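You operate a simulated robot arm through the tools that you are given. There is no shell and no other tool. Be economical: measure what you need, move in short steps, check, and stop when the job is done.

Carry out the task below with a simulated robot arm. There is one attempt and no reset: what you move stays moved.

TASK
Fetch the small pack labelled "beads" and set it in the white drip tray.
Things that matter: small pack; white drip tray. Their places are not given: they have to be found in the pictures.

It is judged by the outcome, as a careful person would: the job done as asked, and still so three seconds after it is handed in. It fails if anything else is knocked over, pushed out of place, dropped, spilled or broken.

THE ROBOT
A 7-joint arm with a two-finger parallel gripper, fixed in place. Base frame: the origin is at the foot of the arm, x ahead of it, y to its left, z up; the work surface is at about z = 800. Lengths are in mm, angles in rad, forces in N, time in s.
With the tool pointing down near the work surface it reaches from about 300 to 700 mm from the base axis. Its first joint turns from -1.152 to 1.152 rad. Payload 1.57 kg.
Tool frame: the origin (TCP) lies between the finger pads and is the grasp point; the fingertips stand 30 mm ahead of it; z points along the fingers, y is the line along which they close. The gripper opens to 110 mm. The fingers are 24 mm wide and 12 mm thick; the gripper's body (48 by 112 mm) begins 78 mm behind the TCP.
Orientation is told as [roll, pitch, yaw] about the base's x, y, z axes, in that order, counted from this pose: with the fingers straight down and closing along the base's y, the tool's x points along the base's -x, its y along +y and its z along -z.

THE INTERFACE
- The arm moves only by the tool servo_tool. Its argument "moves" is one flat list of numbers, 7 for each row, row after row: the closure in counts, from 0 (fully open) to 255 (shut), then the shift along the tool's x, y, z in mm, then the turn, a rotation vector about the tool's x, y, z in rad. In form: [claw, tx, ty, tz, rx, ry, rz, claw, tx, ty, tz, rx, ry, rz, ...]. A call has 1 to 8 rows; each row is the pose to reach, as a shift and turn from the pose commanded when the call began, along the tool's axes at that moment. A row lasts 0.2 s, in which the tool goes at most 50 mm and 0.15 rad; a call with a longer step from one row to the next is refused whole, and so is a gripper value outside its range. A pose out of reach is approached as far as the arm can. The call stops where the force on the tool passes 40 N (or 10 N more than at its start, if that is more) or the arm is blocked; 0.2 s more then pass. The fingers move at their own pace (about 108 mm/s each) and stop on an object; they squeeze with about 20 N. The grip force told is the motor's: it shows also when the fingers shut on nothing. Time passes only in rows, and 0.2 s behind the last, so rows that repeat a pose let the fingers close. It gives the time, the measured TCP pose, the force on the tool (base axes), the opening and the grip force at its end, in the units of the frame above (readings bear some noise).
- Cameras (640 x 400 px; columns grow to the right, rows downward): "scene" is fixed at [157.4, -398.9, 1379.7]; the picture's right is [0.78, -0.63, 0.00], its down [-0.49, -0.61, -0.62] and it looks along [0.39, 0.49, -0.78] (base axes); focal length 363 px, centre (320, 200). "wrist" rides on the gripper at [-36, 0, -80] in the tool frame; the picture's right is [0.00, -1.00, 0.00], its down [0.97, 0.00, -0.24] and it looks along [0.24, 0.00, 0.97] (tool axes); focal length 218 px, centre (320, 200).
- snapshot(camera): a new picture of that camera. No time passes.
- measure_at(camera, pixels): for up to 12 pixels [column, row] of the newest picture of that camera ("zoom" is the newest enlarged one), the place [x, y, z] in the base frame of the surface seen there, good to about 2 mm. No time passes.
- enlarge(camera, box): a new picture of the part [left, top, right, bottom] of that camera's present view, enlarged. No time passes.
- job_done(): hands the job in; it is judged then, once.

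Work in short steps. Measure before you move; look again where a grasp or a placing could have gone wrong, and mend it. You have 60 turns and 22 pictures in all, the two below and enlarged ones among them. Open the gripper and draw the arm clear of the work before you hand the job in, unless the task says otherwise; then end with one line.

The tools are called after ">>>" as name(argument=value, ...) on one line, values as JSON. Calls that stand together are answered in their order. servo_tool: Moves the arm, as the interface text tells. Its arguments: {"type":"object","properties":{"moves":{"type":"array"}},"required":["moves"]} The other tools are called the same way: snapshot (camera) takes a picture; measure_at (camera, pixels) gives the place of the surface under pixels of a picture; enlarge (camera, box) takes an enlarged picture of a part of a camera's view; job_done () hands the job in.

At the start:

```text
t: 0.0
position: [323.9, -314.4, 1080.4]
tcp_rot: [0.0, 0.001, 0.0]
force: [-1.5, 0.3, 0.1]
gripper_width: 110.2
grip_force: 0.0
```

scene: 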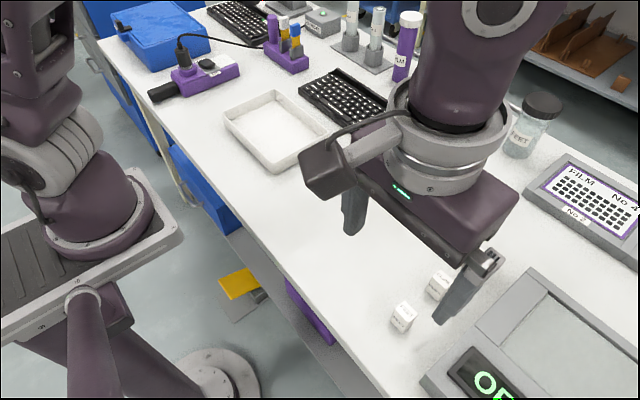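
wrist: 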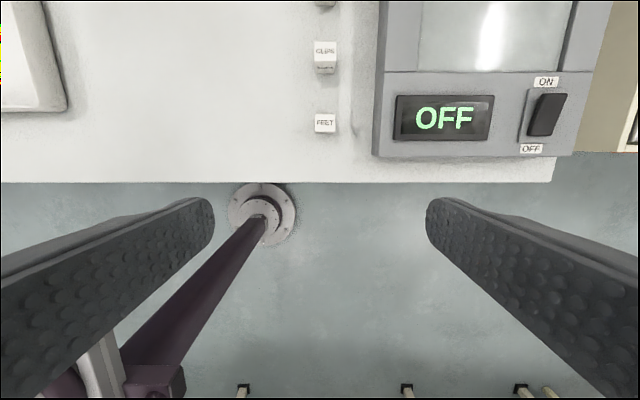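

The wrist view shows packs "CLIPS" (325,55) and "FEET" (325,122), with another at the top edge (325,0). I move forward at this height to see the rest.

>>> servo_tool(moves=[0, -45, 0, 0, 0, 0, 0, 0, -90, 0, 0, 0, 0, 0, 0, -135, 0, 0, 0, 0, 0, 0, -180, 0, 0, 0, 0, 0])

>>> snapshot(camera="wrist")

>>> snapshot(camera="scene")

```text
t: 1.0
position: [504.3, -313.4, 1076.3]
tcp_rot: [0.0, -0.001, -0.001]
force: [0.4, 0.6, 0.2]
gripper_width: 110.0
grip_force: 0.0
```

```text
19 pictures are left
```

wrist: 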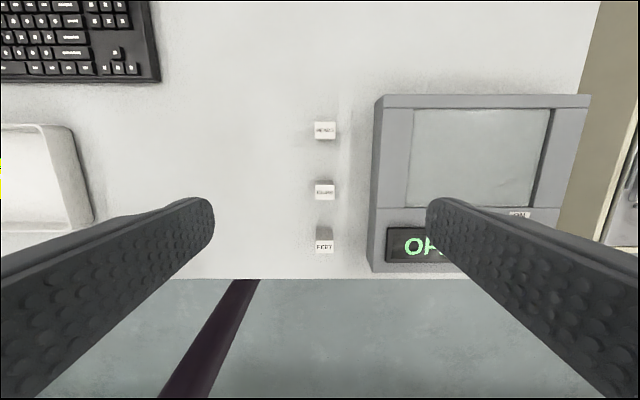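

```text
18 pictures are left
```

scene: 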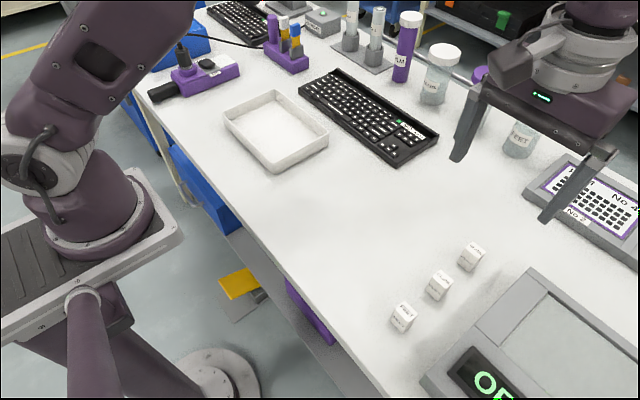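

Three packs in a row. I read their labels closely and check the tray.

>>> enlarge(camera="wrist", box=[270, 100, 380, 169])

>>> enlarge(camera="scene", box=[370, 225, 530, 345])

>>> measure_at(camera="wrist", pixels=[[325, 130], [317, 131], [333, 131], [325, 123], [325, 138], [325, 190], [325, 247], [350, 130], [377, 130], [325, 160]])

>>> measure_at(camera="scene", pixels=[[275, 130], [225, 122], [275, 92], [327, 135], [278, 162], [250, 122], [300, 135], [275, 108], [470, 247]])

```text
5.80 times, centred on (325, 134) of wrist
```

zoom: 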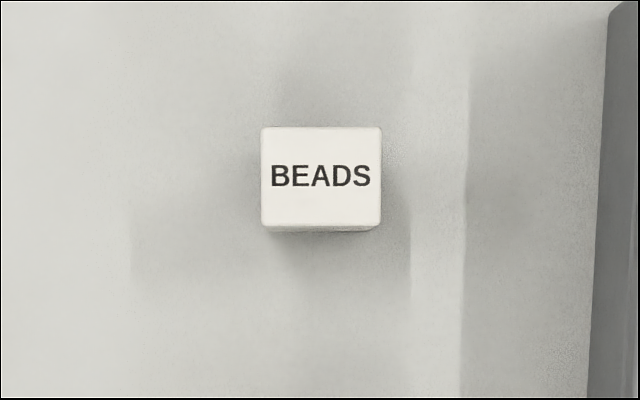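

```text
3.33 times, centred on (450, 285) of scene
```

zoom: 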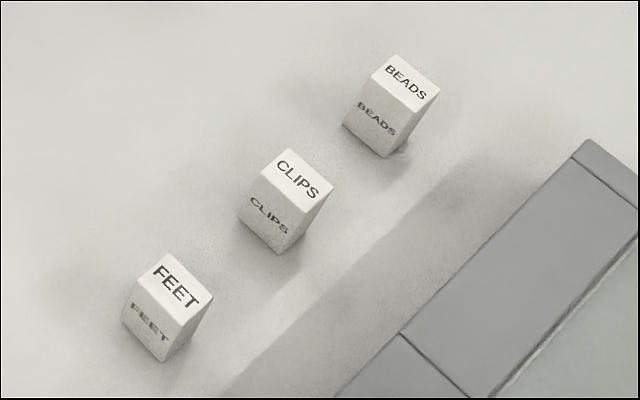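

```text
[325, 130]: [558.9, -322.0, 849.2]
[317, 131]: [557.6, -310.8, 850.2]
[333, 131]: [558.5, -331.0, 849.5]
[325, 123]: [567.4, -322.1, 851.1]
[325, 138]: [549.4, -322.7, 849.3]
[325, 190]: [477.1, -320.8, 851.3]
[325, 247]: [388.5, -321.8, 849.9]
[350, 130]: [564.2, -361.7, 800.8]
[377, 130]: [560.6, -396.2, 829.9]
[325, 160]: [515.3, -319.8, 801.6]
```

```text
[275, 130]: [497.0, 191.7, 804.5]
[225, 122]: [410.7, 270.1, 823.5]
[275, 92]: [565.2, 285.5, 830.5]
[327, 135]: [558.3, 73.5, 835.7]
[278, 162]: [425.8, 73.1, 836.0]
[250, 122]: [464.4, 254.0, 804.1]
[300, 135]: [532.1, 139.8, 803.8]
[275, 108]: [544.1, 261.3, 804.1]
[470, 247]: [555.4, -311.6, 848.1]
```

BEADS is the far pack: top centre about (559, -321.5, 850), roughly 28 mm across y. The grey device stands at y≈-396, so I part-close the gripper and go above the pack first.

>>> servo_tool(moves=[110, -28, -4, 20, 0, 0, 0, 110, -55, -8, 55, 0, 0, 0, 110, -55, -8, 95, 0, 0, 0, 110, -55, -8, 135, 0, 0, 0, 110, -55, -8, 160, 0, 0, 0, 110, -55, -8, 160, 0, 0, 0])

>>> snapshot(camera="wrist")

```text
t: 2.4
position: [560.1, -320.8, 921.4]
tcp_rot: [0.0, 0.002, 0.0]
force: [0.3, 0.4, 0.6]
gripper_width: 62.5
grip_force: 0.0
```

```text
15 pictures are left
```

wrist: 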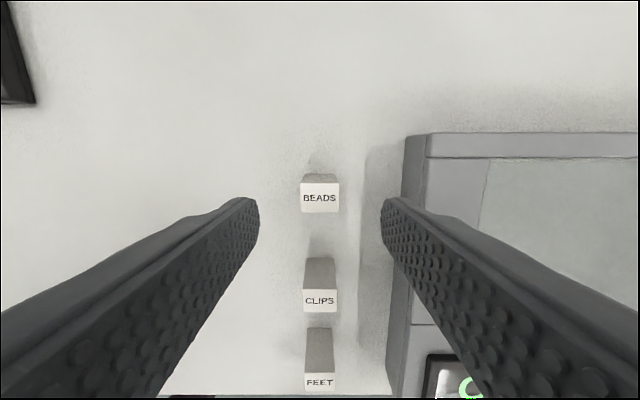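

Pack is centred between the fingers (320,198). Descend 85 mm.

>>> servo_tool(moves=[110, 0, 0, 30, 0, 0, 0, 110, 0, 0, 60, 0, 0, 0, 110, 0, 0, 75, 0, 0, 0, 110, 0, 0, 84, 0, 0, 0, 110, 0, 0, 84, 0, 0, 0])

>>> snapshot(camera="wrist")

```text
t: 3.6
position: [559.6, -320.2, 834.3]
tcp_rot: [0.001, 0.0, -0.002]
force: [0.1, 0.1, 0.5]
gripper_width: 62.7
grip_force: 0.1
```

```text
14 pictures are left
```

wrist: 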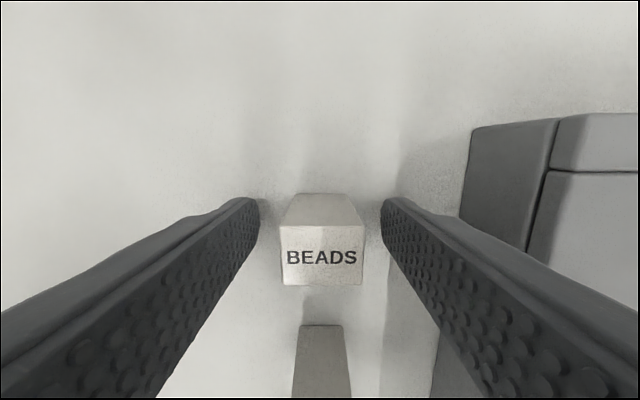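

Fingers straddle the pack; close on it, then lift slightly.

>>> servo_tool(moves=[255, 0, 0, 0, 0, 0, 0, 255, 0, 0, 0, 0, 0, 0, 255, 0, 0, 0, 0, 0, 0, 255, 0, 0, -15, 0, 0, 0, 255, 0, 0, -40, 0, 0, 0, 255, 0, 0, -70, 0, 0, 0, 255, 0, 0, -70, 0, 0, 0])

>>> snapshot(camera="wrist")

```text
t: 5.2
position: [558.8, -320.5, 906.4]
tcp_rot: [-0.001, 0.001, -0.001]
force: [-0.2, 1.0, -0.3]
gripper_width: 27.2
grip_force: 19.3
```

```text
13 pictures are left
```

wrist: 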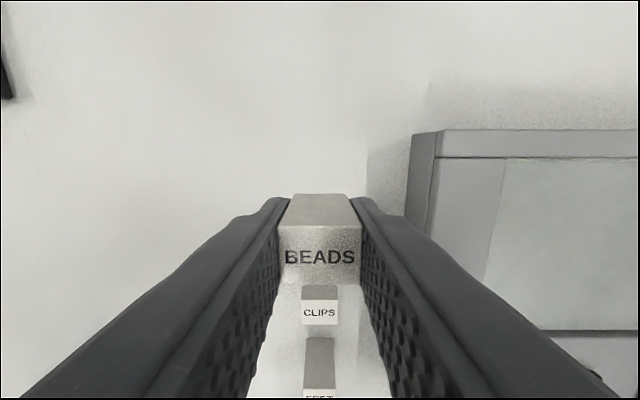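

Held (27 mm, 19 N). Lift more and carry toward the tray at about (495, 180).

>>> servo_tool(moves=[255, 0, 0, -30, 0, 0, 0, 255, 4, 25, -55, 0, 0, 0, 255, 10, 65, -60, 0, 0, 0, 255, 16, 108, -60, 0, 0, 0, 255, 24, 152, -60, 0, 0, 0, 255, 32, 196, -60, 0, 0, 0, 255, 38, 236, -60, 0, 0, 0, 255, 42, 260, -60, 0, 0, 0])

>>> servo_tool(moves=[255, 4, 30, 0, 0, 0, 0, 255, 10, 70, 0, 0, 0, 0, 255, 14, 112, 0, 0, 0, 0, 255, 18, 155, 0, 0, 0, 0, 255, 21, 195, 0, 0, 0, 0, 255, 22, 225, 0, 0, 0, 0, 255, 22, 240, 0, 0, 0, 0, 255, 22, 240, 0, 0, 0, 0])

>>> snapshot(camera="wrist")

>>> snapshot(camera="scene")

```text
t: 7.0
position: [518.3, -61.7, 964.7]
tcp_rot: [0.001, 0.0, 0.0]
force: [0.0, 0.4, -0.3]
gripper_width: 27.0
grip_force: 19.8
```

```text
t: 8.8
position: [493.0, 177.8, 964.8]
tcp_rot: [0.001, -0.001, 0.0]
force: [-0.4, -0.2, 0.4]
gripper_width: 27.3
grip_force: 20.2
```

```text
12 pictures are left
```

wrist: 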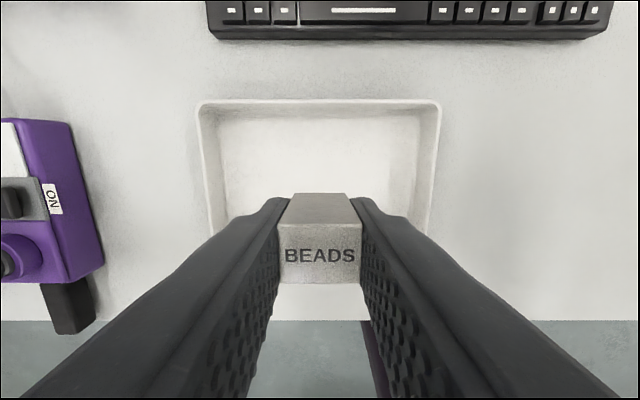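

```text
11 pictures are left
```

scene: 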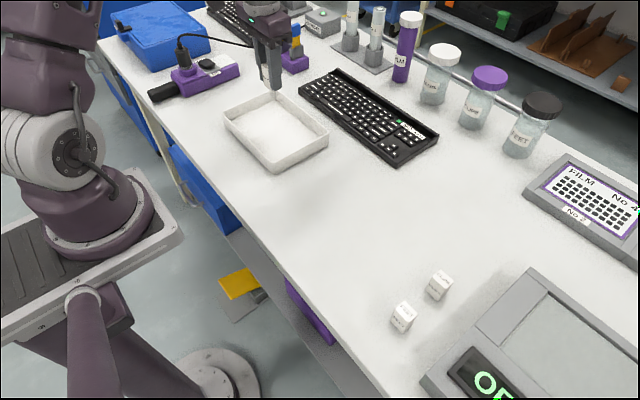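

The arm is over the tray's middle. Pack bottom is ~34 mm below TCP and tray floor z≈804, so I descend to about TCP 841.

>>> servo_tool(moves=[255, 0, 0, 35, 0, 0, 0, 255, 0, 0, 70, 0, 0, 0, 255, 0, 0, 95, 0, 0, 0, 255, 0, 0, 112, 0, 0, 0, 255, 0, 0, 122, 0, 0, 0, 255, 0, 0, 124, 0, 0, 0, 255, 0, 0, 124, 0, 0, 0])

>>> snapshot(camera="scene")

```text
t: 10.4
position: [492.9, 179.9, 842.2]
tcp_rot: [0.0, -0.001, -0.001]
force: [-1.1, 0.0, -0.3]
gripper_width: 27.5
grip_force: 19.7
```

```text
10 pictures are left
```

scene: 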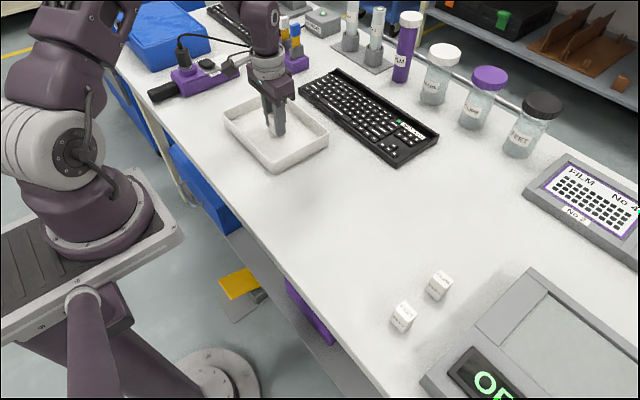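

Inch down until contact shows in the force.

>>> servo_tool(moves=[255, 0, 0, 1, 0, 0, 0, 255, 0, 0, 2, 0, 0, 0, 255, 0, 0, 3, 0, 0, 0])

```text
t: 11.2
position: [495.7, 179.1, 840.8]
tcp_rot: [0.001, 0.0, -0.001]
force: [-2.1, -3.3, 13.3]
gripper_width: 27.4
grip_force: 20.3
```

Contact (13 N upward): the pack is on the tray floor. Open moderately, wait, then rise.

>>> servo_tool(moves=[120, 0, 0, 0, 0, 0, 0, 120, 0, 0, 0, 0, 0, 0, 120, 0, 0, 0, 0, 0, 0, 120, 0, 0, -20, 0, 0, 0, 120, 0, 0, -55, 0, 0, 0, 120, 0, 0, -95, 0, 0, 0, 120, 0, 0, -140, 0, 0, 0, 120, 0, 0, -180, 0, 0, 0])

>>> snapshot(camera="wrist")

>>> snapshot(camera="scene")

```text
t: 13.0
position: [497.2, 178.9, 1021.5]
tcp_rot: [-0.002, 0.001, 0.0]
force: [-0.2, 0.0, 0.5]
gripper_width: 58.4
grip_force: 0.1
```

```text
9 pictures are left
```

wrist: 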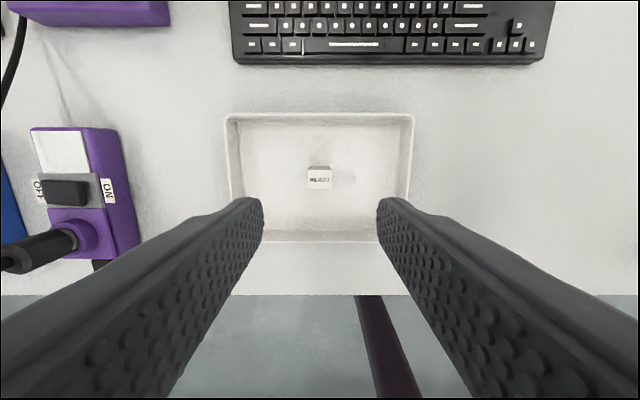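

```text
8 pictures are left
```

scene: 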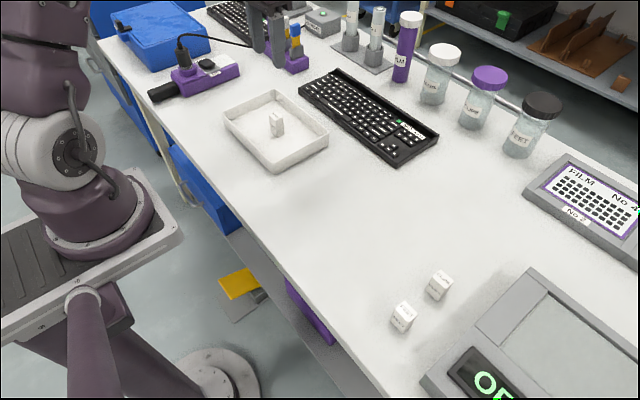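

The pack stands upright in the tray (319,180 in the wrist view), nothing else has moved, and the gripper is open and clear. I hand the job in.

>>> job_done()

```text
The job is handed in.
```

The pack labelled "beads" is standing upright in the white drip tray; nothing else was moved, and the gripper is open and clear.
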